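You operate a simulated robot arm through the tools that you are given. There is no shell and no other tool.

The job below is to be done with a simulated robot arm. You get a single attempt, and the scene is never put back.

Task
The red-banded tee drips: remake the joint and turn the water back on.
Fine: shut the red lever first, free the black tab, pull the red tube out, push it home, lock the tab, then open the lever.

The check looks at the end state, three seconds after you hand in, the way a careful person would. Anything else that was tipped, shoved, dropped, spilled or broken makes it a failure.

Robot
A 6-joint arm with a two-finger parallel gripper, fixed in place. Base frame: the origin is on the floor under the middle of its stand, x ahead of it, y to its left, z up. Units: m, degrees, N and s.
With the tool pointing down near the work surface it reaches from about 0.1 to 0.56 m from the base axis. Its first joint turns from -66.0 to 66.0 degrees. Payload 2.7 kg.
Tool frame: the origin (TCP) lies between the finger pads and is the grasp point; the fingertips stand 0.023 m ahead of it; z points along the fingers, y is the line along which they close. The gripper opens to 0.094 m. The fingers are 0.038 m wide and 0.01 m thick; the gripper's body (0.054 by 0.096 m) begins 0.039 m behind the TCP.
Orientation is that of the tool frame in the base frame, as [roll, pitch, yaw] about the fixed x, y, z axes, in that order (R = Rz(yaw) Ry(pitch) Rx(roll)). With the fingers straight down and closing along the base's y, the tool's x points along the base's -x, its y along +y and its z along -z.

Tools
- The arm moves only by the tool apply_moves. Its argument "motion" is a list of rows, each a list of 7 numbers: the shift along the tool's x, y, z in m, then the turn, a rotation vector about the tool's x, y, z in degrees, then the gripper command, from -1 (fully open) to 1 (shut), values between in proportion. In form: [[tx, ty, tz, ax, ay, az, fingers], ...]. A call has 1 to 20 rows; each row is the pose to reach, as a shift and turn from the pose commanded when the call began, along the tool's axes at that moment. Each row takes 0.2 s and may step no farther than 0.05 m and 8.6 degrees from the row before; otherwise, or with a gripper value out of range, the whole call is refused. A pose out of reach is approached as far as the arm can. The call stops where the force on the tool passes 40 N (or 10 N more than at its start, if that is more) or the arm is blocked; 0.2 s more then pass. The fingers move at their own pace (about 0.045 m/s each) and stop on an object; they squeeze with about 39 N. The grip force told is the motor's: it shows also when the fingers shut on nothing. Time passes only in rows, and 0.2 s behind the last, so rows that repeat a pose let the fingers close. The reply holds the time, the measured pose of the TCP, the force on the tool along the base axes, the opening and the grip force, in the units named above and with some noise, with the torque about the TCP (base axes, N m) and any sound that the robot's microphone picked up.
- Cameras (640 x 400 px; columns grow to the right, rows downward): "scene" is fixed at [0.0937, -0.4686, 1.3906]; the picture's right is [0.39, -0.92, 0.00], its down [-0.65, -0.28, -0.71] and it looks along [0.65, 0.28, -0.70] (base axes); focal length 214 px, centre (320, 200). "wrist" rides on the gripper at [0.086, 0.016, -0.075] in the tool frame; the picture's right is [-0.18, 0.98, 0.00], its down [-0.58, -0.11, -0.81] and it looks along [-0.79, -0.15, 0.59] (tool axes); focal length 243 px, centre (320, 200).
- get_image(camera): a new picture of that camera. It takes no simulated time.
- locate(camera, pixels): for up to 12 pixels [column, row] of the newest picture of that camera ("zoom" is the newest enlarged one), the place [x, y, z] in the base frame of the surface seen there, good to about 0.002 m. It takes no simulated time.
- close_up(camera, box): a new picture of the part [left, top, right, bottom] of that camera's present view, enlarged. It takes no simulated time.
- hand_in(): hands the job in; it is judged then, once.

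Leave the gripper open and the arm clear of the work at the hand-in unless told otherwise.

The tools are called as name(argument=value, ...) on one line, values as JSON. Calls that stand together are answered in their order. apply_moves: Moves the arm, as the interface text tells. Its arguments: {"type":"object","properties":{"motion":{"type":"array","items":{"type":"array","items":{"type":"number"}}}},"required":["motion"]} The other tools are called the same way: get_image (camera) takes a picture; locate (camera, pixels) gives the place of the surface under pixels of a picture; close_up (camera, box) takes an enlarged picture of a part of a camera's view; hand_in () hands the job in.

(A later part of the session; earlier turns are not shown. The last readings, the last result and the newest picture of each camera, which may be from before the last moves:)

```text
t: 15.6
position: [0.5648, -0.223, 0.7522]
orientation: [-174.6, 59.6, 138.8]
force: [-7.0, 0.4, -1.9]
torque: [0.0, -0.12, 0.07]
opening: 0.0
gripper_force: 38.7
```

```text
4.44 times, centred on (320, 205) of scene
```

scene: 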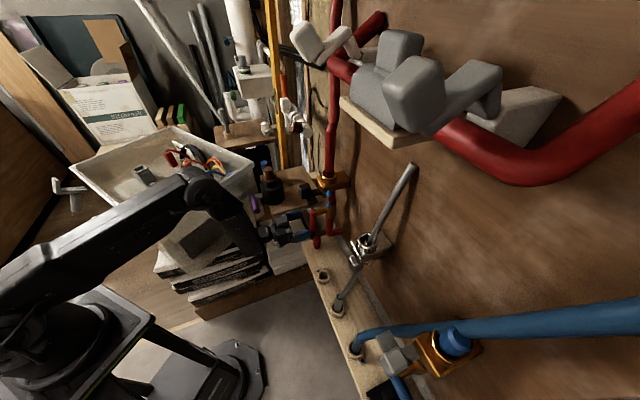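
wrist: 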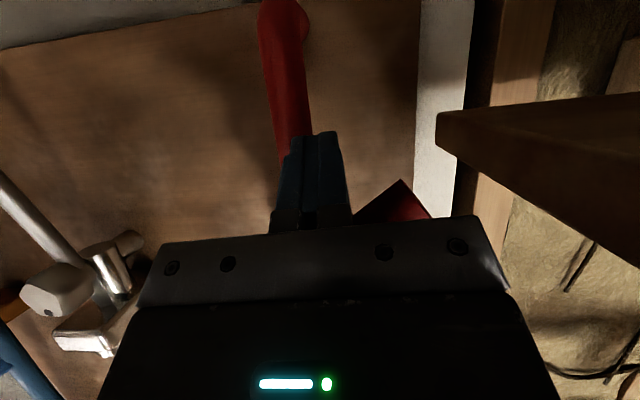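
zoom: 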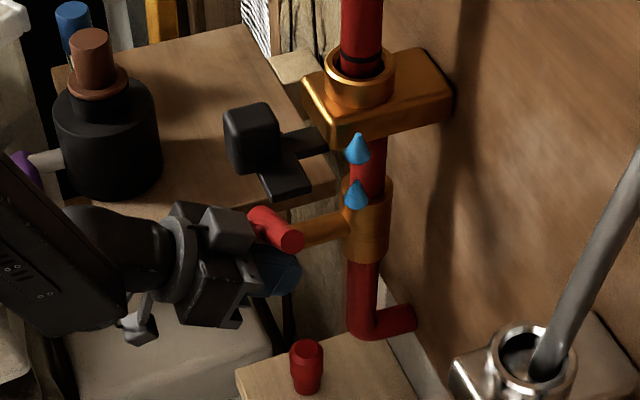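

The lever turns easily (7 N). I'll keep going up the arc until it lies horizontal.

apply_moves(motion=[[-0.005, 0.006, -0.003, 0, 0, 0, 1], [-0.0097, 0.0112, -0.0059, 0, 0, 0, 1], [-0.0156, 0.015, -0.0095, 0, 0, 0, 1], [-0.0216, 0.0185, -0.0131, 0, 0, 0, 1], [-0.028, 0.02, -0.017, 0, 0, 0, 1]])

get_image(camera="wrist")

close_up(camera="scene", box=[270, 160, 370, 250])

```text
t: 16.8
position: [0.5808, -0.2072, 0.7838]
orientation: [-174.5, 59.4, 138.9]
force: [-0.2, 1.8, -8.4]
torque: [0.02, -0.11, 0.03]
opening: 0.0
gripper_force: 39.1
```

```text
taken
```

wrist: 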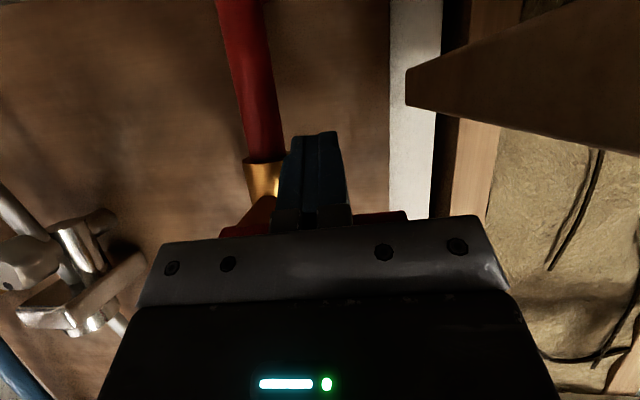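

```text
4.44 times, centred on (320, 205) of scene
```

zoom: 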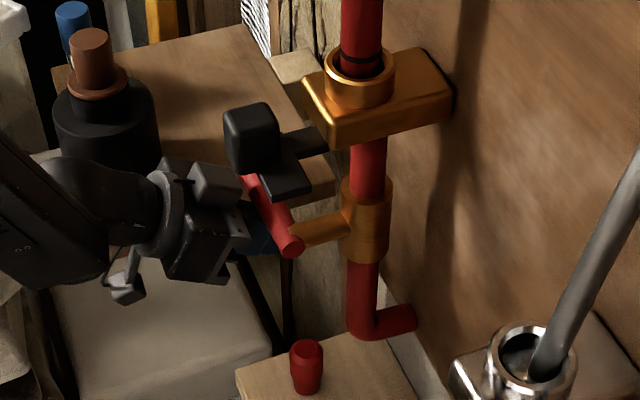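

The drip cones have vanished, so the water is nearly or fully shut. The lever is around 80°; I'll nudge up another 12 mm, watching for the stop.

apply_moves(motion=[[-0.0034, 0, -0.002, 0, 0, 0, 1], [-0.0069, 0, -0.004, 0, 0, 0, 1], [-0.0103, 0, -0.006, 0, 0, 0, 1]])

close_up(camera="scene", box=[270, 160, 370, 250])

get_image(camera="wrist")

```text
t: 17.6
position: [0.5757, -0.2052, 0.7856]
orientation: [-174.1, 58.3, 139.3]
force: [-0.9, 1.3, -2.1]
torque: [0.01, 0.01, -0.01]
opening: 0.0
gripper_force: 38.7
stopped in row 3: the force on the tool passed its limit at 41 N (the readings are from after the stop); the commanded pose is now the measured one
```

```text
4.44 times, centred on (320, 205) of scene
```

zoom: 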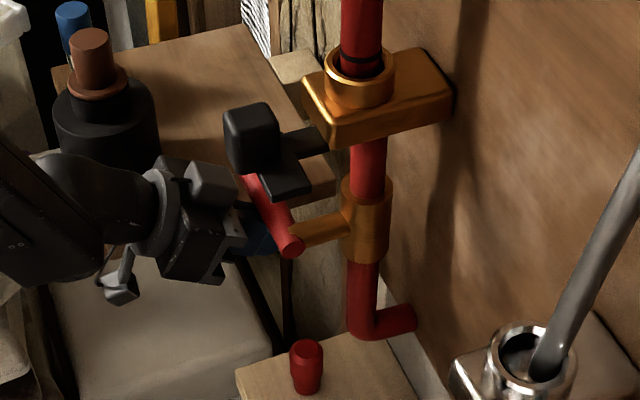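

```text
taken
```

wrist: 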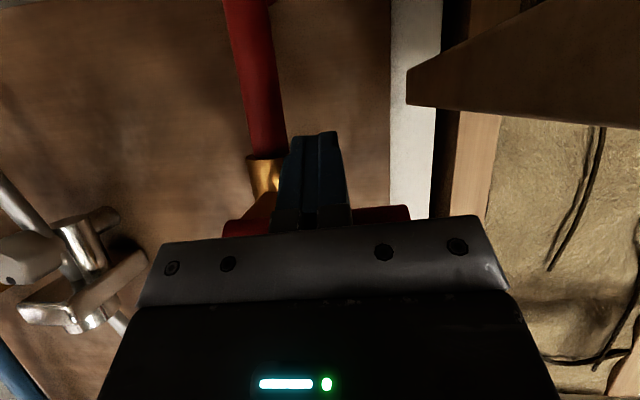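

The lever reached its shut stop (41 N). I'll lower slightly, pull straight back, then rise to tab height in front of the tee for a close look.

apply_moves(motion=[[0.01, 0, -0.005, 0, 0, 0, 1], [0.024, 0, -0.024, 0, 0, 0, 1], [0.038, 0, -0.043, 0, 0, 0, 1], [0.0522, 0, -0.0617, 0, 0, 0, 1], [0.031, -0.01, -0.075, 0, 0, 0, 0], [0.009, -0.02, -0.088, 0, 0, 0, -1], [-0.013, -0.03, -0.102, 0, 0, 0, -1], [-0.034, -0.04, -0.115, 0, 0, 0, -1], [-0.055, -0.05, -0.128, 0, 0, 0, -1]])

get_image(camera="wrist")

close_up(camera="scene", box=[270, 160, 370, 250])

```text
t: 19.6
position: [0.4868, -0.1768, 0.9035]
orientation: [-174.1, 58.3, 139.2]
force: [0.6, 0.0, 0.3]
torque: [0.0, -0.02, 0.01]
opening: 0.0938
gripper_force: 0.0
```

```text
taken
```

wrist: 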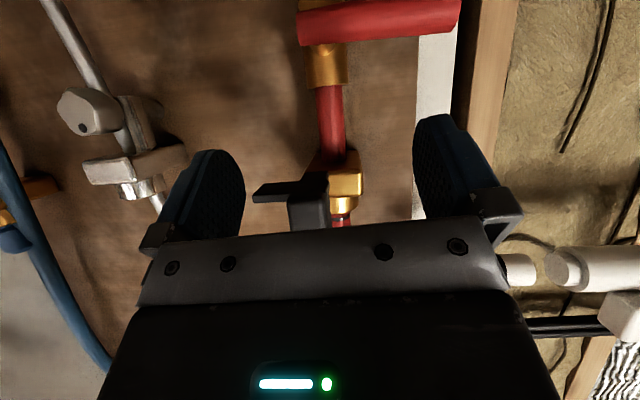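

```text
4.44 times, centred on (320, 205) of scene
```

zoom: 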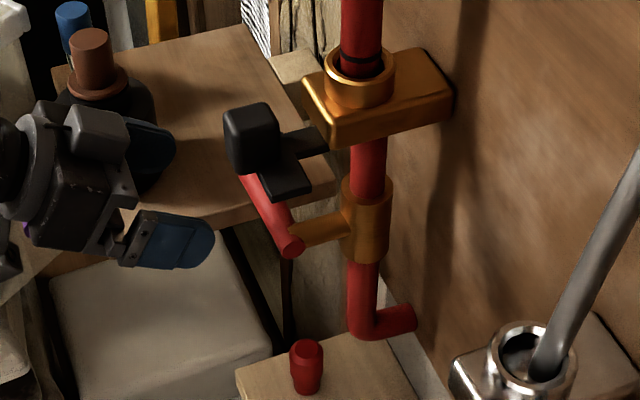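

The lever is level to the left and stays there; no drips. Let me enlarge the tab in the wrist view.

close_up(camera="wrist", box=[230, 0, 480, 235])

locate(camera="wrist", pixels=[[310, 18], [375, 18], [450, 12], [325, 60], [330, 120], [320, 165], [345, 185], [340, 203], [260, 192], [290, 190], [305, 210], [325, 200]])

```text
1.70 times, centred on (355, 118) of wrist
```

zoom: 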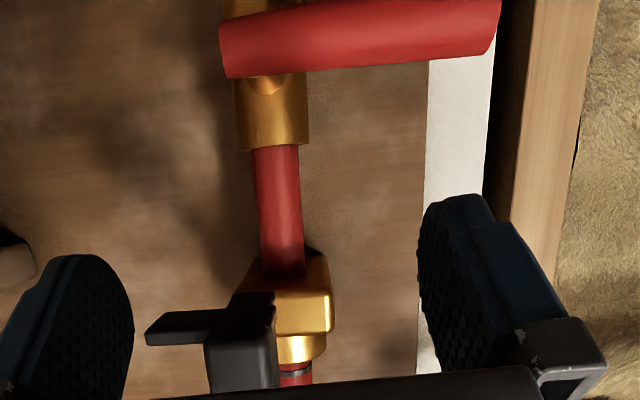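

```text
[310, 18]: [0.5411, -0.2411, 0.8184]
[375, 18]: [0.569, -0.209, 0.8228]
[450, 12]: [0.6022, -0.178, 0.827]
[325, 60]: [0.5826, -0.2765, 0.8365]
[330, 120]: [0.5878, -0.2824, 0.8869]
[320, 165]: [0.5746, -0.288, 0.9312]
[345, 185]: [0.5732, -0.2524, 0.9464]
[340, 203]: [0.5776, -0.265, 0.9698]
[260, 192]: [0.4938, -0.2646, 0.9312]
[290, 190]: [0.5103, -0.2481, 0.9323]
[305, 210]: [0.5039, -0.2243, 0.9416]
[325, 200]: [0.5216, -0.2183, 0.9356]
```

The lever is horizontal now. The tab's cube spans about n 0.07–0.103 m out from the tee axis and its arm goes into the block. I'll close the fingers and bring them beside the cube's left face, then feel gently whether it swings.

apply_moves(motion=[[-0.012, 0.005, -0.008, 0, 0, 0, 1], [-0.024, 0.01, -0.016, 0, 0, 0, 1], [-0.037, 0.015, -0.024, 0, 0, 0, 1], [-0.0493, 0.0189, -0.0307, 0, 0, 0, 1], [-0.0493, 0.0189, -0.0307, 0, 0, 0, 1], [-0.0593, 0.0192, -0.014, 0, 0, 0, 1], [-0.0694, 0.0195, 0.002, 0, 0, 0, 1], [-0.0794, 0.0197, 0.0183, 0, 0, 0, 1]])

get_image(camera="wrist")

close_up(camera="scene", box=[270, 160, 370, 250])

```text
t: 21.4
position: [0.5444, -0.2009, 0.9617]
orientation: [-174.1, 58.4, 139.2]
force: [0.4, 0.2, -0.7]
torque: [-0.02, -0.01, -0.03]
opening: 0.0
gripper_force: 38.7
```

```text
taken
```

wrist: 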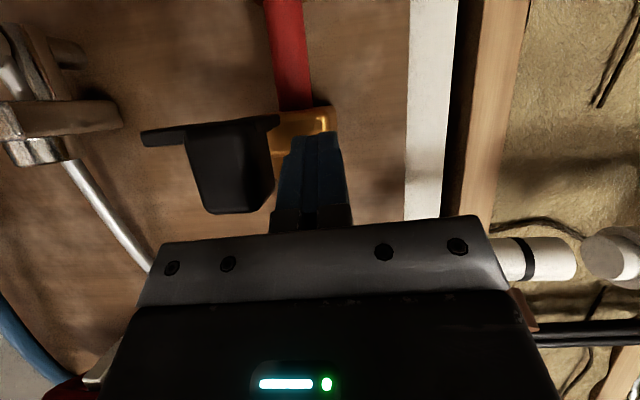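

```text
4.44 times, centred on (320, 205) of scene
```

zoom: 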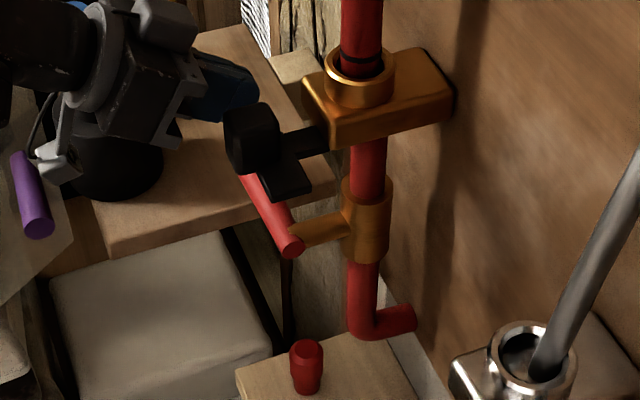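

The bar is just left of the cube (cube's edge at pixel 275, bar from 283). I'll push gently to the right in small steps.

apply_moves(motion=[[0, -0.008, 0, 0, 0, 0, 1], [0, -0.016, 0, 0, 0, 0, 1], [0, -0.02, 0, 0, 0, 0, 1], [0, -0.024, 0, 0, 0, 0, 1]])

get_image(camera="wrist")

```text
t: 22.4
position: [0.5325, -0.2101, 0.9638]
orientation: [-174.5, 58.2, 140.0]
force: [12.3, 8.7, -2.5]
torque: [0.17, -0.29, -0.12]
opening: 0.0
gripper_force: 39.3
stopped in row 4: the force on the tool passed its limit at 44 N (the readings are from after the stop); the commanded pose is now the measured one
```

```text
taken
```

wrist: 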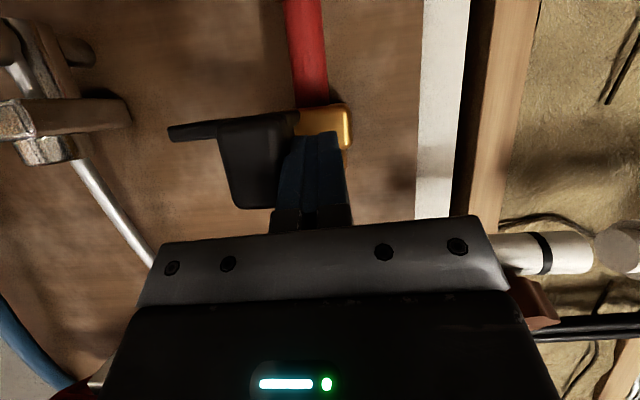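

Rightward is blocked at 44 N, so that is a stop. I'll back away, go round in front to the cube's right side (above its side plate), ready to push left.

apply_moves(motion=[[0, 0.006, 0, 0, 0, 0, 1], [0.013, 0.0056, -0.0214, 0, 0, 0, 1], [0.026, 0.0053, -0.0428, 0, 0, 0, 1], [0.024, -0.02, -0.0436, 0, 0, 0, 1], [0.022, -0.047, -0.0445, 0, 0, 0, 1], [0.0196, -0.0749, -0.0453, 0, 0, 0, 1], [0.009, -0.0746, -0.028, 0, 0, 0, 1], [-0.0017, -0.0743, -0.0107, 0, 0, 0, 1]])

get_image(camera="wrist")

close_up(camera="scene", box=[270, 160, 370, 250])

```text
t: 24.1
position: [0.4734, -0.2616, 0.9754]
orientation: [-174.4, 58.3, 139.7]
force: [0.3, -0.9, -0.2]
torque: [-0.01, -0.02, -0.01]
opening: 0.0001
gripper_force: 38.9
```

```text
taken
```

wrist: 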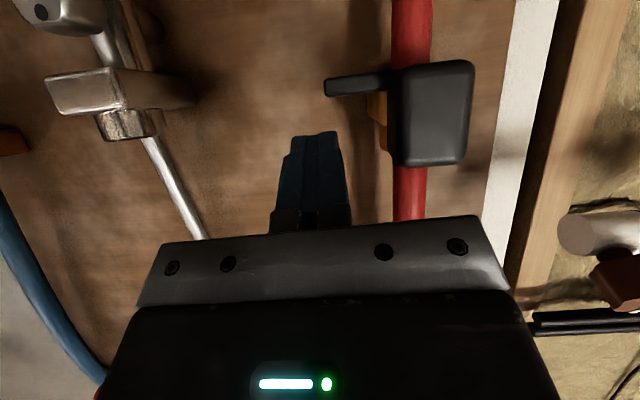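

```text
4.44 times, centred on (320, 205) of scene
```

zoom: 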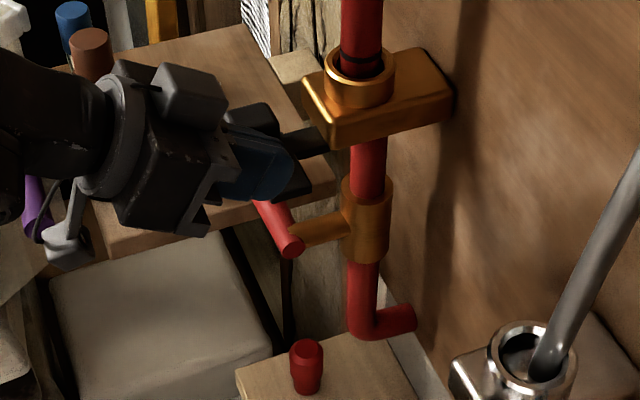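

The bar is now on the cube's right and above the plate. I'll push it left gently in small steps.

apply_moves(motion=[[0, 0.01, 0, 0, 0, 0, 1], [0, 0.018, 0, 0, 0, 0, 1], [0, 0.023, 0, 0, 0, 0, 1], [0, 0.027, 0, 0, 0, 0, 1], [0, 0.031, 0, 0, 0, 0, 1]])

get_image(camera="wrist")

```text
t: 25.4
position: [0.4943, -0.2397, 0.9729]
orientation: [-174.4, 58.5, 139.6]
force: [-3.9, -3.9, 1.5]
torque: [0.0, 0.01, 0.03]
opening: 0.0
gripper_force: 39.1
```

```text
taken
```

wrist: 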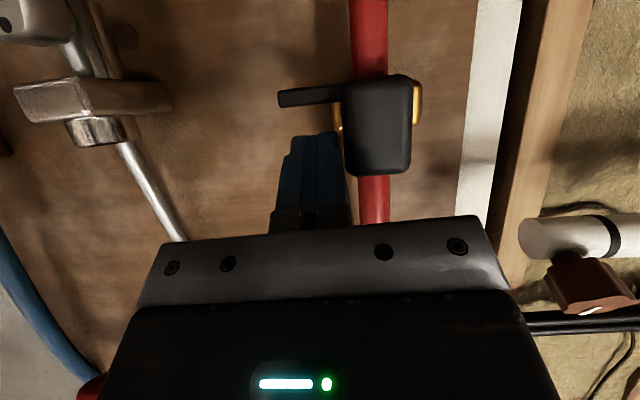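

Only about 5 N resistance and the tab seems to be starting to move left. I'll continue another 15 mm.

apply_moves(motion=[[0, 0.005, 0, 0, 0, 0, 1], [0, 0.01, 0, 0, 0, 0, 1], [0, 0.015, 0, 0, 0, 0, 1]])

get_image(camera="wrist")

close_up(camera="scene", box=[270, 160, 370, 250])

```text
t: 26.1
position: [0.5039, -0.2277, 0.9711]
orientation: [-174.4, 58.4, 139.7]
force: [-3.2, -3.9, 2.9]
torque: [0.06, -0.05, -0.03]
opening: 0.0
gripper_force: 38.9
```

```text
taken
```

wrist: 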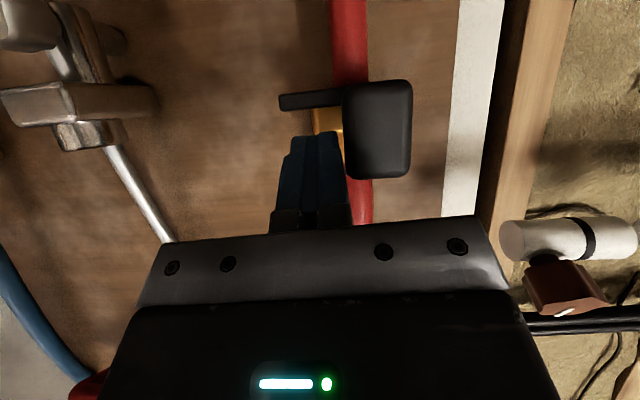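

```text
4.44 times, centred on (320, 205) of scene
```

zoom: 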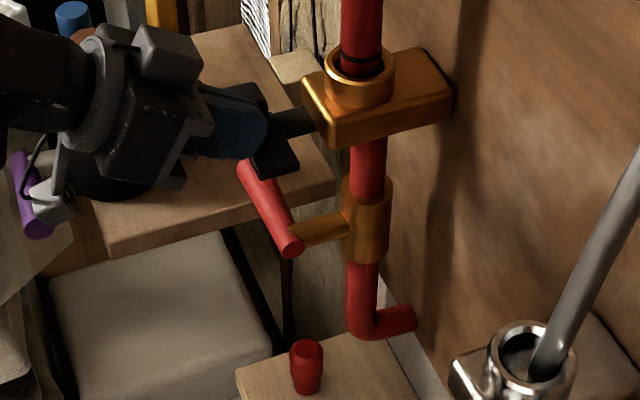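

The tab is moving left with only about 5 N. I'll measure the cube and plate now to learn whether it slides or swings.

locate(camera="wrist", pixels=[[350, 100], [405, 95], [378, 130], [350, 165], [405, 165], [285, 100], [325, 97], [283, 107], [335, 102], [330, 118], [350, 60], [375, 173]])

locate(camera="zoom", pixels=[[290, 120], [310, 125], [280, 150], [295, 165], [265, 165], [270, 178], [295, 172], [240, 90], [255, 85], [300, 112], [315, 118], [265, 95]])

```text
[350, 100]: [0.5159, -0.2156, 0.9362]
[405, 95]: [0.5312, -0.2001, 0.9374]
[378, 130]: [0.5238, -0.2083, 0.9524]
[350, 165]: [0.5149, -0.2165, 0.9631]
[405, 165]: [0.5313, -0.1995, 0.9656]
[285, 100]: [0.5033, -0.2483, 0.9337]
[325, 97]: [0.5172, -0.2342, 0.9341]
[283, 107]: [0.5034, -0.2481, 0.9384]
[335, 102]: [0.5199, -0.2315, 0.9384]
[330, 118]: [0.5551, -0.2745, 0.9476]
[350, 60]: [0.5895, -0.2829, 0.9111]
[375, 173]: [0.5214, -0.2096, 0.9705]
```

```text
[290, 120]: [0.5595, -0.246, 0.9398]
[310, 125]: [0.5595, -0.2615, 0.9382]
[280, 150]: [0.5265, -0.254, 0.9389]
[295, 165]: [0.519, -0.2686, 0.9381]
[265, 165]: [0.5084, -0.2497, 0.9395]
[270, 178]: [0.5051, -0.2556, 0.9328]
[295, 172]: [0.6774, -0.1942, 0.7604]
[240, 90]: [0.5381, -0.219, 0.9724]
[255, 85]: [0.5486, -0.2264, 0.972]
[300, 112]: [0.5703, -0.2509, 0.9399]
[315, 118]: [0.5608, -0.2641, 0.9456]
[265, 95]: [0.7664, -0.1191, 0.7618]
```

The cube's face stayed parallel, so the tab slides straight left (moved about 2 cm so far). I'll keep pushing until its end stop.

apply_moves(motion=[[0, 0.004, -0.0005, 0, 0, 0, 1], [0, 0.008, -0.001, 0, 0, 0, 1], [0, 0.012, -0.0015, 0, 0, 0, 1], [0, 0.016, -0.002, 0, 0, 0, 1], [0, 0.02, -0.0025, 0, 0, 0, 1]])

get_image(camera="wrist")

close_up(camera="scene", box=[270, 160, 370, 250])

```text
t: 27.2
position: [0.5101, -0.2227, 0.9707]
orientation: [-174.3, 58.3, 138.6]
force: [-13.7, -7.9, 2.5]
torque: [0.03, -0.05, 0.04]
opening: 0.0002
gripper_force: 38.8
stopped in row 5: the force on the tool passed its limit at 42 N (the readings are from after the stop); the commanded pose is now the measured one
```

```text
taken
```

wrist: 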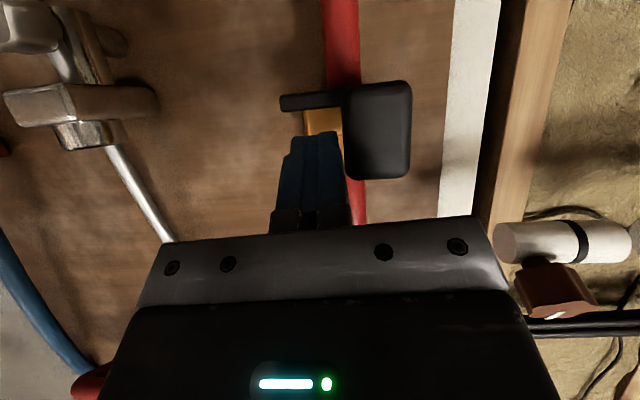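

```text
4.44 times, centred on (320, 205) of scene
```

zoom: 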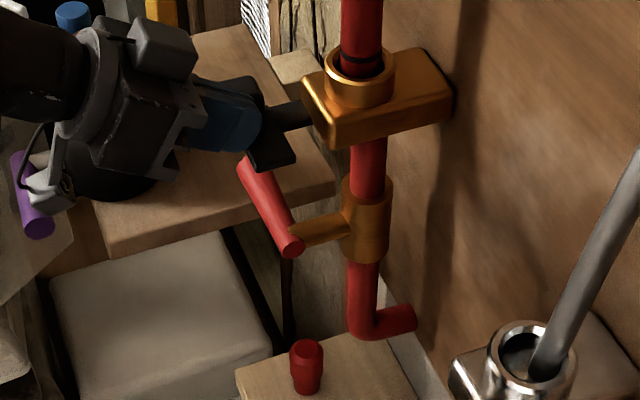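

The tab reached its left end stop (42 N) after about 28 mm of travel, so it is freed. I'll back off right then outward, rise to z about 1.09 in front of the tube and open the fingers.

apply_moves(motion=[[0, -0.006, 0, 0, 0, 0, 1], [0.013, -0.0063, -0.0213, 0, 0, 0, 1], [0.0262, -0.0067, -0.0426, 0, 0, 0, 1], [0.0006, -0.004, -0.058, 0, 0, 0, 0.5], [-0.025, -0.0014, -0.074, 0, 0, 0, 0], [-0.0507, 0.0012, -0.09, 0, 0, 0, -1], [-0.0763, 0.0038, -0.1057, 0, 0, 0, -1], [-0.0763, 0.0038, -0.1057, 0, 0, 0, -1]])

get_image(camera="wrist")

close_up(camera="scene", box=[270, 120, 380, 240])

```text
t: 29.0
position: [0.4846, -0.1764, 1.0905]
orientation: [-174.2, 58.3, 139.0]
force: [-0.1, 0.0, 0.3]
torque: [-0.01, -0.03, 0.01]
opening: 0.0939
gripper_force: 0.1
```

```text
taken
```

wrist: 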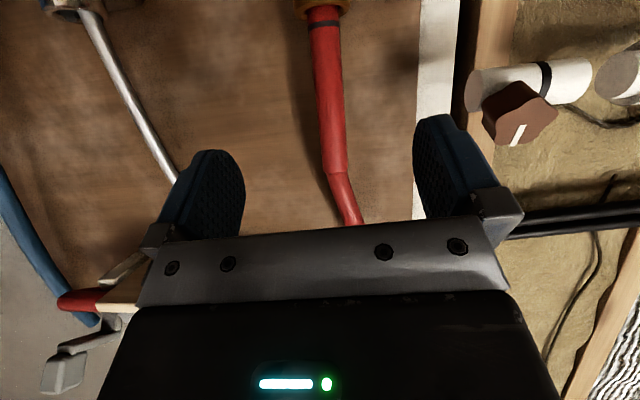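

```text
3.33 times, centred on (325, 180) of scene
```

zoom: 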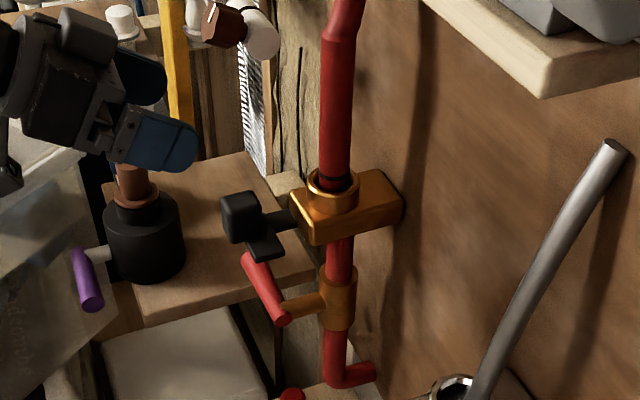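

The tube is straight up to a bend near wrist pixel (333,172). I'll measure the tube, the black ring and the collar.

locate(camera="wrist", pixels=[[320, 8], [324, 22], [312, 50], [326, 50], [340, 50], [329, 100], [333, 150], [333, 172], [342, 195], [350, 215], [500, 85], [520, 110]])

locate(camera="zoom", pixels=[[335, 178], [337, 184], [325, 140], [335, 140], [350, 140], [338, 60], [341, 40], [345, 15], [312, 190], [358, 195], [335, 205], [335, 170]])

```text
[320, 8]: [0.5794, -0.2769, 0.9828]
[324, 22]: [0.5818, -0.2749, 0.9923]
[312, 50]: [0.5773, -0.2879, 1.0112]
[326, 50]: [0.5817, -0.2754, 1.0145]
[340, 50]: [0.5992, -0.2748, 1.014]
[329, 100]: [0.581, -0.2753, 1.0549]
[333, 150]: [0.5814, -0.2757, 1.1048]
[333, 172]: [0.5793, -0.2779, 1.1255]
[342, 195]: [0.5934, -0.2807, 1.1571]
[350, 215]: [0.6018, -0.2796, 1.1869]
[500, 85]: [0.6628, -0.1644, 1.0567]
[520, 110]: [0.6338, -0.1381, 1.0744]
```

```text
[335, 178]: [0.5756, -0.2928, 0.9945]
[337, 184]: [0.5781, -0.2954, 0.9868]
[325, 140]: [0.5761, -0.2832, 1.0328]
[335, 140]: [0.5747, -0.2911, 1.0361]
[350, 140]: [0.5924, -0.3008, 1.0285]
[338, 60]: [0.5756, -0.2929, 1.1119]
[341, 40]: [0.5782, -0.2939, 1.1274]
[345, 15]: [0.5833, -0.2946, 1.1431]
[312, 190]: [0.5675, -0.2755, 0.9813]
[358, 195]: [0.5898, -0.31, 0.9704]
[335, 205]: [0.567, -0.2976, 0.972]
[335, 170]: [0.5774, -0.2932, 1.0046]
```

The tube axis is at about (0.589, -0.286), centred between my open fingers (pixel x about 330). I'll advance along the wall normal to put the tube between the pads at z about 1.065.

apply_moves(motion=[[-0.0142, 0, 0.0353, 0, 0, 0, -1], [-0.0284, 0, 0.0706, 0, 0, 0, -1], [-0.0426, 0, 0.1058, 0, 0, 0, -1], [-0.051, 0, 0.127, 0, 0, 0, -1], [-0.0568, 0, 0.1411, 0, 0, 0, -1]])

get_image(camera="wrist")

close_up(camera="scene", box=[270, 120, 380, 240])

```text
t: 30.2
position: [0.5885, -0.287, 1.0627]
orientation: [-174.2, 58.3, 139.0]
force: [0.5, -0.2, 0.2]
torque: [0.01, -0.02, 0.0]
opening: 0.0939
gripper_force: 0.2
```

```text
taken
```

wrist: 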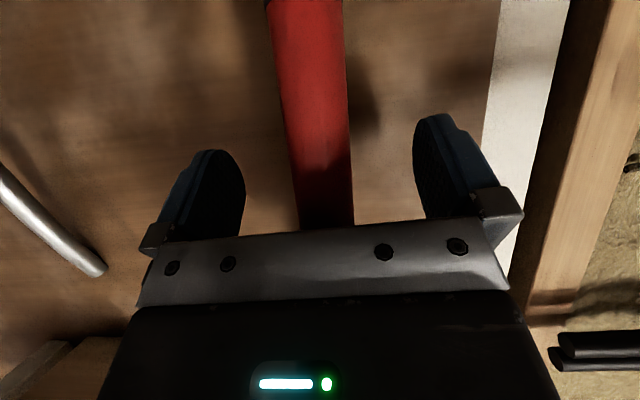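

```text
3.33 times, centred on (325, 180) of scene
```

zoom: 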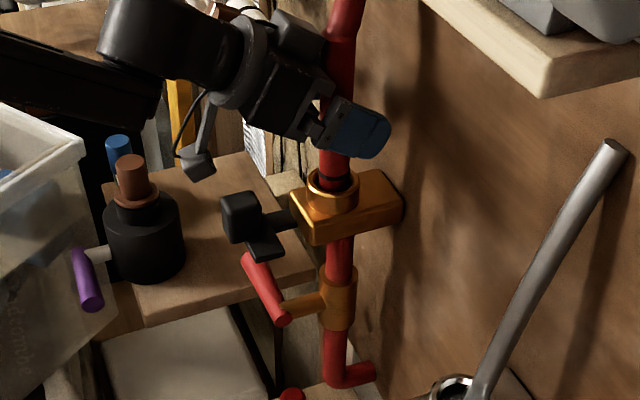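

The tube is between the pads, centred. I'll close the gripper onto it.

apply_moves(motion=[[0, 0, 0, 0, 0, 0, 0], [0, 0, 0, 0, 0, 0, 0.5], [0, 0, 0, 0, 0, 0, 1], [0, 0, 0, 0, 0, 0, 1], [0, 0, 0, 0, 0, 0, 1], [0, 0, 0, 0, 0, 0, 1]])

get_image(camera="wrist")

```text
t: 31.6
position: [0.5897, -0.2842, 1.0629]
orientation: [-174.6, 58.2, 138.8]
force: [9.5, 9.2, -2.4]
torque: [1.01, -0.98, 0.03]
opening: 0.0268
gripper_force: 39.1
```

```text
taken
```

wrist: 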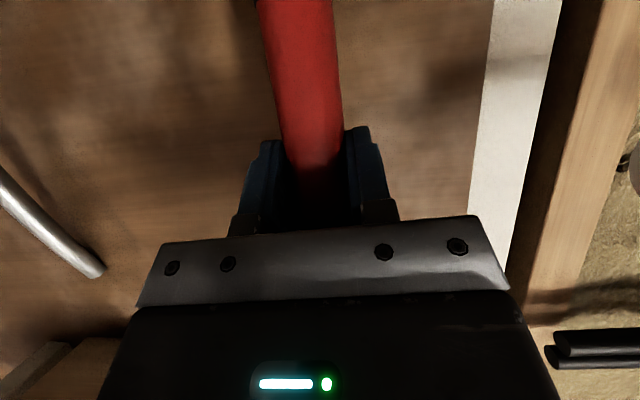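

The tube is gripped at 26.8 mm, with about 13 N side load and some twist because the tool is slightly rolled. I'll relieve that: shift 3 mm left and roll 3.6°.

apply_moves(motion=[[0, 0.0015, 0, 0, 0, 1.8, 1], [0, 0.003, 0, 0, 0, 3.6, 1]])

```text
t: 32.2
position: [0.5909, -0.2838, 1.064]
orientation: [-179.8, 58.6, 131.9]
force: [-0.4, 0.0, 0.4]
torque: [-0.04, 0.01, 0.0]
opening: 0.0263
gripper_force: 38.8
```

Side load and twist are now zero. I'll pull the tube straight up, 2.4 cm to start, watching the force.

apply_moves(motion=[[-0.0034, 0, -0.0021, 0, 0, 0, 1], [-0.0068, 0, -0.0042, 0, 0, 0, 1], [-0.0102, 0, -0.0063, 0, 0, 0, 1], [-0.0137, 0, -0.0083, 0, 0, 0, 1], [-0.0171, 0, -0.0104, 0, 0, 0, 1], [-0.0205, 0, -0.0125, 0, 0, 0, 1]])

close_up(camera="scene", box=[270, 120, 380, 240])

```text
t: 33.6
position: [0.5906, -0.2843, 1.0889]
orientation: [180.0, 58.5, 132.1]
force: [-0.7, -0.6, -0.9]
torque: [0.0, -0.04, 0.03]
opening: 0.0267
gripper_force: 38.7
```

```text
3.33 times, centred on (325, 180) of scene
```

zoom: 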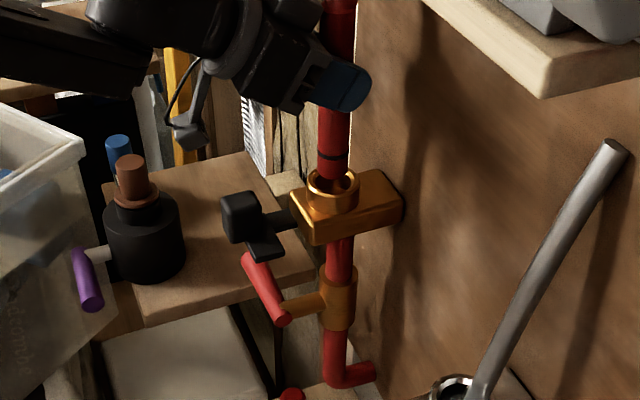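

The tube came up freely; its black ring is now well above the collar and its lower end is close to clearing. I'll lift another 2 cm and check.

apply_moves(motion=[[-0.0043, 0, -0.0026, 0, 0, 0, 1], [-0.0085, 0, -0.0052, 0, 0, 0, 1], [-0.0128, 0, -0.0078, 0, 0, 0, 1], [-0.0171, 0, -0.0104, 0, 0, 0, 1]])

close_up(camera="scene", box=[290, 120, 370, 200])

get_image(camera="scene")

```text
t: 34.6
position: [0.5899, -0.2835, 1.1103]
orientation: [179.9, 58.6, 132.0]
force: [-0.8, 0.3, -0.5]
torque: [0.01, 0.03, -0.02]
opening: 0.0265
gripper_force: 39.1
```

```text
5.00 times, centred on (330, 160) of scene
```

zoom: 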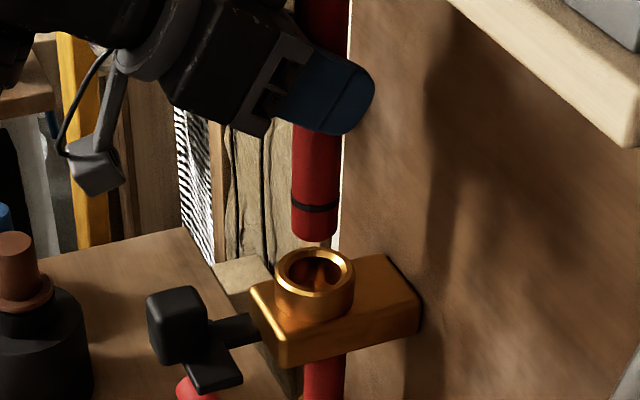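

```text
taken
```

scene: 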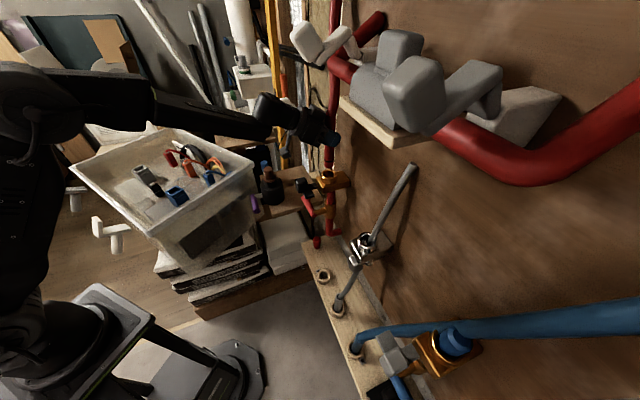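

The tube is out: I can see the open socket and the tube's end above it. I'll measure the end, ring and collar to judge alignment and insertion depth.

locate(camera="zoom", pixels=[[314, 236], [314, 225], [314, 207], [314, 170], [293, 190], [337, 190], [283, 270], [350, 275], [313, 252], [315, 297], [318, 268], [314, 150]])

get_image(camera="wrist")

```text
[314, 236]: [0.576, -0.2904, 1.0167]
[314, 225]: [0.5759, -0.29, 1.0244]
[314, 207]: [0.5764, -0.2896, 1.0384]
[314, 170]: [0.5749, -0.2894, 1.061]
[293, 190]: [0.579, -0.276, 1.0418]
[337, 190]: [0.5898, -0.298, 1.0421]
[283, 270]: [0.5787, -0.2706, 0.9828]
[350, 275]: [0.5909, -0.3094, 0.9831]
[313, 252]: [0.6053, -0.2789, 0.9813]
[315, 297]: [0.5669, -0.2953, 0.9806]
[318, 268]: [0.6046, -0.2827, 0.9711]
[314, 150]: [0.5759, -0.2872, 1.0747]
```

```text
taken
```

wrist: 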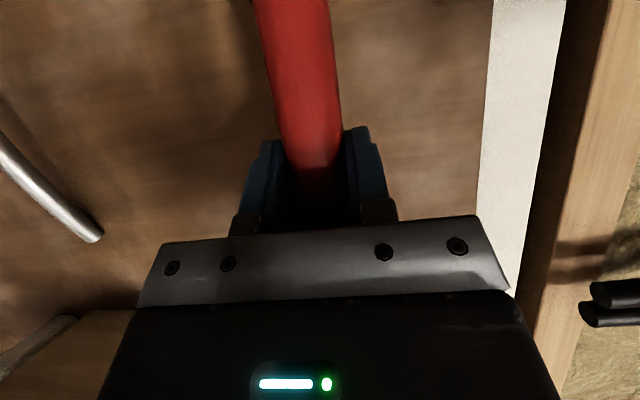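

The tube end is about 3.3 cm above the collar rim and visually aligned (both centred near zoom x 314). The ring sits 22 mm above the end, so home should bring the ring down to the collar rim. I'll lower to just above the socket first.

apply_moves(motion=[[0.0064, 0, 0.0039, 0, 0, 0, 1], [0.0128, 0, 0.0078, 0, 0, 0, 1], [0.0192, 0, 0.0117, 0, 0, 0, 1], [0.0239, 0, 0.0146, 0, 0, 0, 1]])

close_up(camera="scene", box=[300, 140, 360, 200])

```text
t: 35.6
position: [0.5905, -0.2825, 1.0805]
orientation: [179.9, 58.5, 132.1]
force: [-0.4, 0.2, -0.1]
torque: [0.01, 0.03, 0.0]
opening: 0.0267
gripper_force: 39.1
```

```text
6.67 times, centred on (330, 170) of scene
```

zoom: 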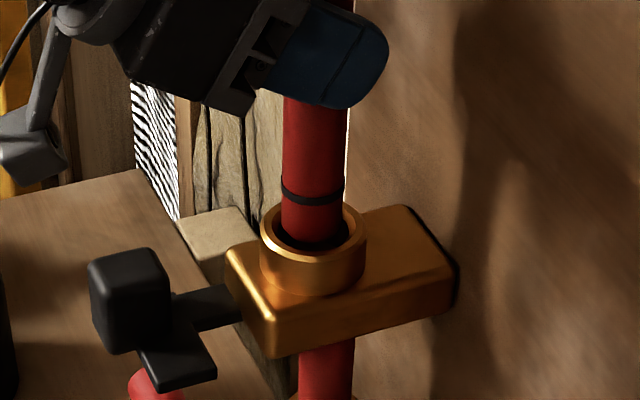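

Good alignment: the tube end sits centrally in the collar mouth. I'll push it down in small steps.

apply_moves(motion=[[0.0026, 0, 0.0016, 0, 0, 0, 1], [0.0051, 0, 0.0031, 0, 0, 0, 1], [0.0077, 0, 0.0047, 0, 0, 0, 1], [0.0102, 0, 0.0063, 0, 0, 0, 1], [0.0128, 0, 0.0078, 0, 0, 0, 1], [0.0154, 0, 0.0094, 0, 0, 0, 1], [0.0179, 0, 0.0109, 0, 0, 0, 1], [0.0205, 0, 0.0125, 0, 0, 0, 1], [0.023, 0, 0.0141, 0, 0, 0, 1], [0.0256, 0, 0.0156, 0, 0, 0, 1]])

close_up(camera="scene", box=[300, 140, 360, 200])

```text
t: 37.8
position: [0.5902, -0.2839, 1.0595]
orientation: [179.4, 59.2, 131.6]
force: [0.2, -2.4, 29.4]
torque: [-0.08, -0.25, 0.03]
opening: 0.0263
gripper_force: 38.6
```

```text
6.67 times, centred on (330, 170) of scene
```

zoom: 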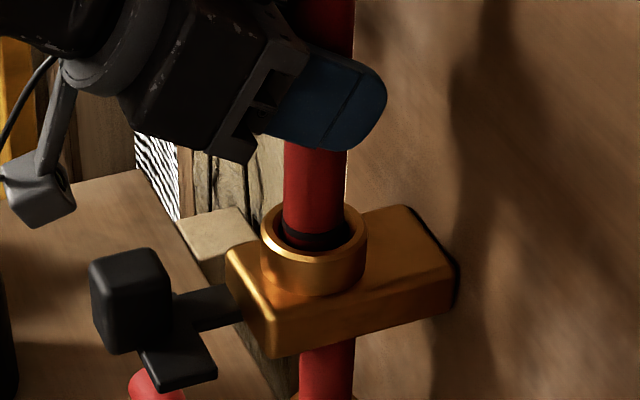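

Upward reaction is 29 N with the ring just at the collar. I'll measure the ring's height against the rim before pushing more.

locate(camera="zoom", pixels=[[313, 238], [300, 235], [330, 236], [313, 220], [313, 180], [313, 250], [313, 262], [313, 244], [270, 235], [360, 235], [290, 238], [313, 232]])

get_image(camera="wrist")

```text
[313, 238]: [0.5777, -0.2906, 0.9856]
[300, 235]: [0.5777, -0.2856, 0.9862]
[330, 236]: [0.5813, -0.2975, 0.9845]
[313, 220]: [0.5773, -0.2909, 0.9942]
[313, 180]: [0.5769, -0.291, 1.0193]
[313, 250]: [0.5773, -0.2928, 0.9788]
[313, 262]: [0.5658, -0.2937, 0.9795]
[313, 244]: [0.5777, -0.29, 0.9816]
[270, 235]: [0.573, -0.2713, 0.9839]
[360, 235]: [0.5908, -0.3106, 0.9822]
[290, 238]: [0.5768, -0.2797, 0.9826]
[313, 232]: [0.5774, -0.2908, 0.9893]
```

```text
taken
```

wrist: 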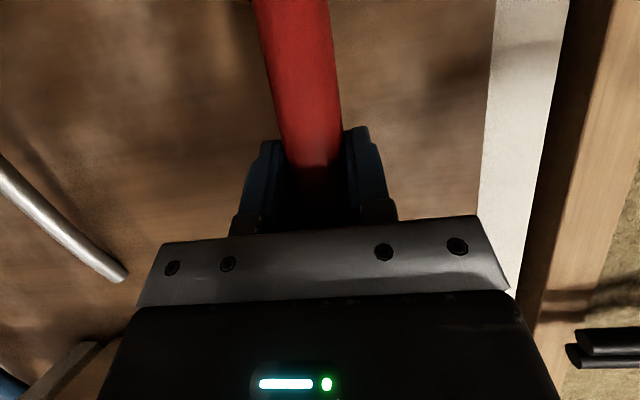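

The ring is at z about 0.986, just 2–3 mm above the rim (0.983). I'll push a little further, in 1.5–2 mm steps.

apply_moves(motion=[[0.0015, 0, 0.0009, 0, 0, 0, 1], [0.003, 0, 0.0018, 0, 0, 0, 1], [0.0045, 0, 0.0027, 0, 0, 0, 1], [0.006, 0, 0.0037, 0, 0, 0, 1]])

close_up(camera="scene", box=[300, 140, 360, 200])

```text
t: 38.8
position: [0.5904, -0.2837, 1.0509]
orientation: [179.4, 59.3, 131.4]
force: [-5.6, -4.3, 32.0]
torque: [-0.56, 0.44, -0.12]
opening: 0.027
gripper_force: 39.2
```

```text
6.67 times, centred on (330, 170) of scene
```

zoom: 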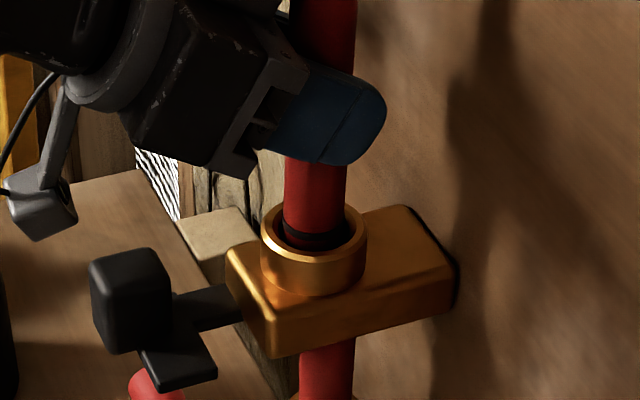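

The TCP moved down 8.6 mm but the ring seems to have barely moved, so the pads slipped on the tube. I'll measure the ring again.

locate(camera="zoom", pixels=[[313, 238], [300, 235], [330, 236], [313, 232], [313, 234], [313, 228], [313, 242], [313, 246], [313, 200], [365, 236], [264, 236], [313, 262]])

close_up(camera="scene", box=[315, 160, 345, 185])

```text
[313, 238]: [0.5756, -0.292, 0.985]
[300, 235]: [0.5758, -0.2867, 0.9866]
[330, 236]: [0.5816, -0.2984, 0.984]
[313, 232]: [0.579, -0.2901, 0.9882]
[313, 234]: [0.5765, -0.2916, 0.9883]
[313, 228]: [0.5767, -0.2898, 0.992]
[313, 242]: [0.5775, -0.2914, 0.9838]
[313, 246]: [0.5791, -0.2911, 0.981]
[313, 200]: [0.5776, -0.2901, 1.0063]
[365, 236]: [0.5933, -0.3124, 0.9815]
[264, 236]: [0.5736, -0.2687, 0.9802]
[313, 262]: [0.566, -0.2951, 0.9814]
```

```text
16.00 times, centred on (330, 172) of scene
```

zoom: 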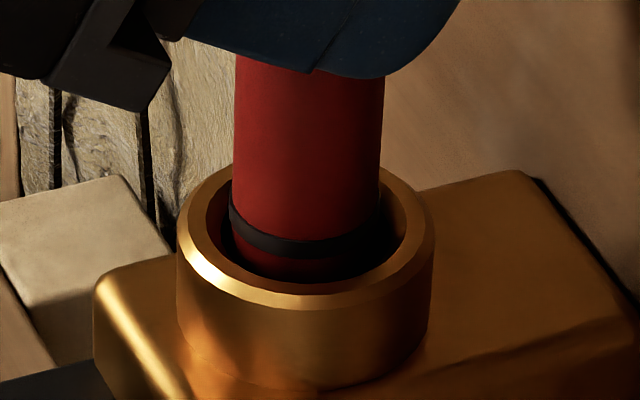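

The ring stays at z about 0.985 with 32 N applied, essentially at the collar rim, so the tube looks bottomed. I'll relieve the load, open the fingers slightly and see whether the tube stays put.

apply_moves(motion=[[-0.006, 0, -0.0037, 0, 0, 0, 1], [-0.007, 0, -0.0043, 0, 0, 0, 0.2], [-0.007, 0, -0.0043, 0, 0, 0, 0.0], [-0.007, 0, -0.0043, 0, 0, 0, 0.0]])

close_up(camera="scene", box=[315, 160, 345, 185])

```text
t: 39.8
position: [0.588, -0.2838, 1.0504]
orientation: [179.8, 58.4, 132.1]
force: [-0.5, -0.5, -0.1]
torque: [0.0, 0.0, 0.04]
opening: 0.0469
gripper_force: 0.1
```

```text
16.00 times, centred on (330, 172) of scene
```

zoom: 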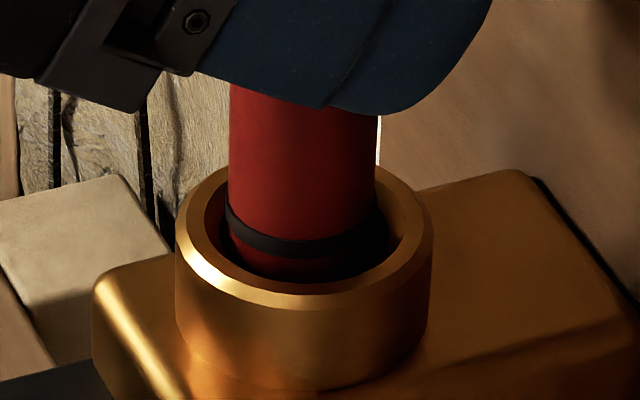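

The tube stayed put. I'll regrip 2.5 cm higher and press down once more to confirm it is fully home.

apply_moves(motion=[[-0.0107, 0, -0.0065, 0, 0, 0, 0], [-0.0213, 0, -0.013, 0, 0, 0, 0], [-0.0213, 0, -0.013, 0, 0, 0, 1], [-0.0213, 0, -0.013, 0, 0, 0, 1], [-0.0213, 0, -0.013, 0, 0, 0, 1]])

get_image(camera="wrist")

```text
t: 41.0
position: [0.5883, -0.2849, 1.0772]
orientation: [179.9, 58.5, 132.1]
force: [0.5, 0.5, 1.5]
torque: [0.04, -0.06, 0.01]
opening: 0.0264
gripper_force: 39.3
```

```text
taken
```

wrist: 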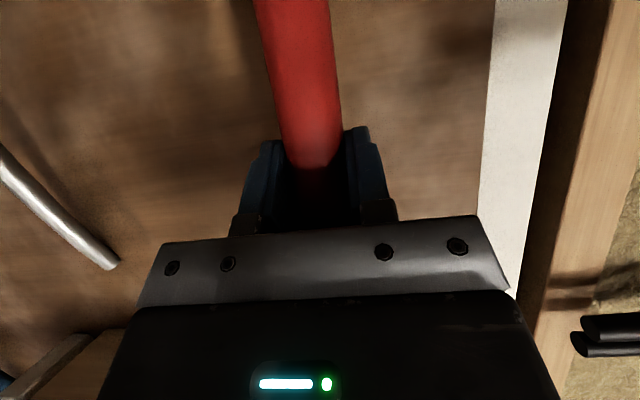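

Regripped with almost no side load. Now a firm, gradual downward push.

apply_moves(motion=[[0.0013, 0, 0.0008, 0, 0, 0, 1], [0.0026, 0, 0.0016, 0, 0, 0, 1], [0.0038, 0, 0.0023, 0, 0, 0, 1], [0.0051, 0, 0.0031, 0, 0, 0, 1]])

close_up(camera="scene", box=[315, 160, 345, 185])

```text
t: 42.0
position: [0.5894, -0.284, 1.0767]
orientation: [179.7, 59.0, 131.6]
force: [-4.2, 0.3, 26.1]
torque: [-0.08, 0.65, -0.14]
opening: 0.0263
gripper_force: 39.6
```

```text
16.00 times, centred on (330, 172) of scene
```

zoom: 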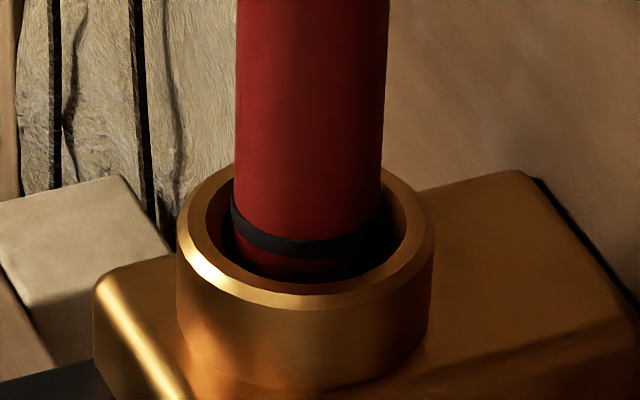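

It's a firm stop: 26 N for 0.5 mm of travel, ring at the rim. The tube is home. I'll relieve the load, open fully and retreat along the wall normal.

apply_moves(motion=[[-0.0026, 0, -0.0016, 0, 0, 0, 1], [-0.0051, 0, -0.0031, 0, 0, 0, 1], [-0.0051, 0, -0.0031, 0, 0, 0, 0], [-0.0051, 0, -0.0031, 0, 0, 0, -1], [-0.0051, 0, -0.0031, 0, 0, 0, -1], [-0.0051, 0, -0.0031, 0, 0, 0, -1], [0.009, -0.0016, -0.0287, 0, 0, 0, -1], [0.0261, -0.0032, -0.0542, 0, 0, 0, -1], [0.0417, -0.0049, -0.0798, 0, 0, 0, -1], [0.0573, -0.0065, -0.1054, 0, 0, 0, -1], [0.0729, -0.0081, -0.131, 0, 0, 0, -1]])

get_image(camera="wrist")

close_up(camera="scene", box=[290, 140, 360, 210])

```text
t: 44.4
position: [0.4813, -0.1748, 1.0777]
orientation: [179.9, 58.5, 132.1]
force: [0.5, 0.4, -0.2]
torque: [0.01, 0.0, -0.03]
opening: 0.0942
gripper_force: 0.1
```

```text
taken
```

wrist: 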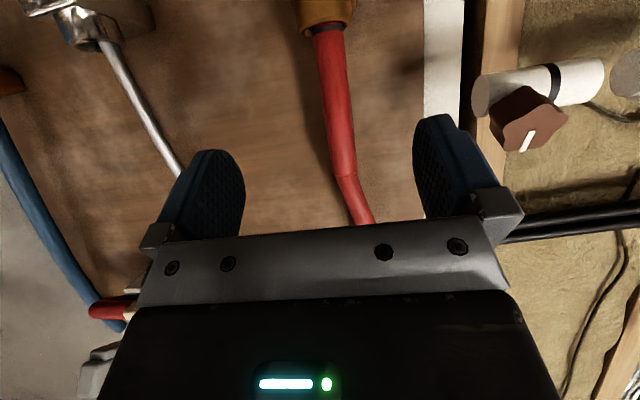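

```text
5.71 times, centred on (325, 175) of scene
```

zoom: 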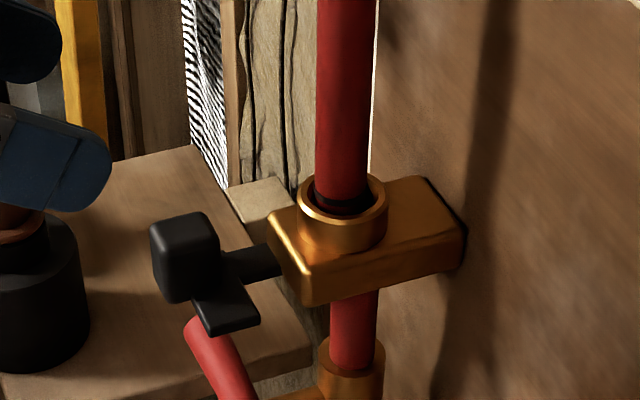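

The tube stays seated with its ring at the rim. Next I'll lock the tab: close the fingers, go down to the cube's left side (about 5.8 cm left, z 0.962).

apply_moves(motion=[[0.025, 0.0139, 0.0145, 0, 0, 0, 0], [0.05, 0.0277, 0.029, 0, 0, 0, 1], [0.075, 0.0416, 0.0436, 0, 0, 0, 1], [0.1001, 0.0554, 0.0581, 0, 0, 0, 1], [0.1001, 0.0554, 0.0581, 0, 0, 0, 1], [0.1001, 0.0554, 0.0581, 0, 0, 0, 1]])

get_image(camera="wrist")

close_up(camera="scene", box=[240, 130, 360, 230])

```text
t: 45.8
position: [0.5232, -0.1409, 0.9618]
orientation: [180.0, 58.6, 131.9]
force: [1.1, 0.2, 0.0]
torque: [-0.02, 0.02, 0.01]
opening: 0.0
gripper_force: 32.4
```

```text
taken
```

wrist: 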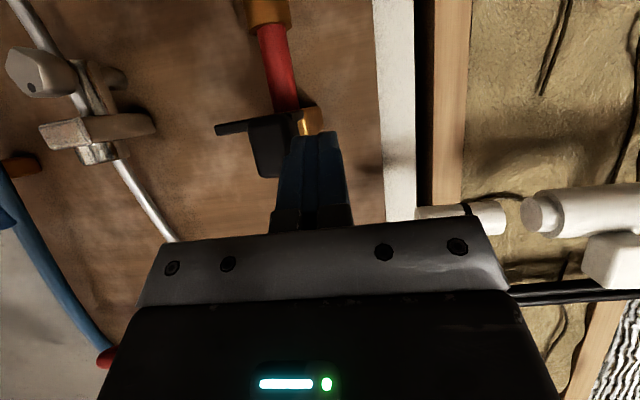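

```text
4.00 times, centred on (300, 180) of scene
```

zoom: 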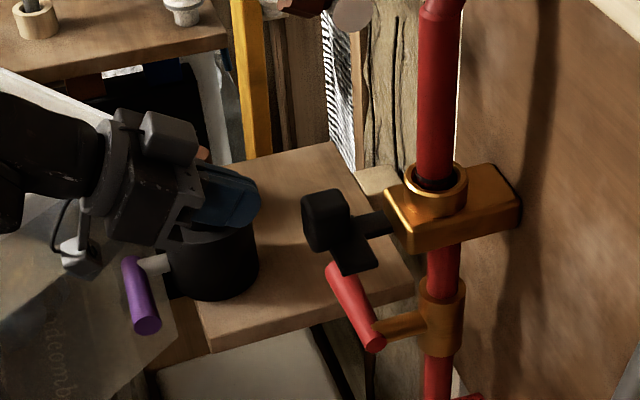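

Clear of the pot and tap. I'll advance beside the cube, then push it right to the lock stop.

apply_moves(motion=[[-0.01, 0.001, 0.0162, 0, 0, 0, 1], [-0.02, 0.002, 0.0324, 0, 0, 0, 1], [-0.0297, 0.0029, 0.0485, 0, 0, 0, 1]])

get_image(camera="wrist")

```text
t: 46.6
position: [0.5632, -0.1805, 0.9599]
orientation: [179.9, 58.4, 132.0]
force: [0.0, -0.3, -0.1]
torque: [0.0, 0.0, 0.01]
opening: 0.0
gripper_force: 38.4
```

```text
taken
```

wrist: 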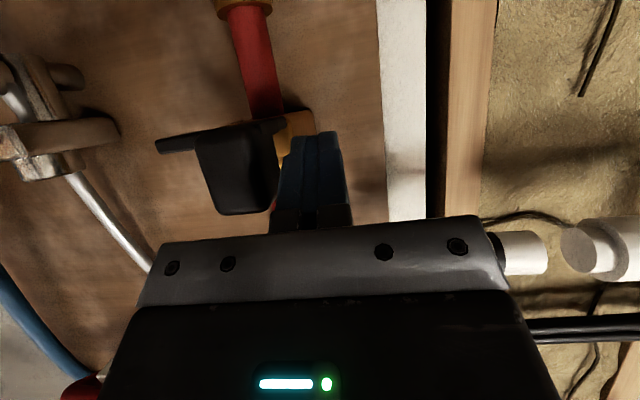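

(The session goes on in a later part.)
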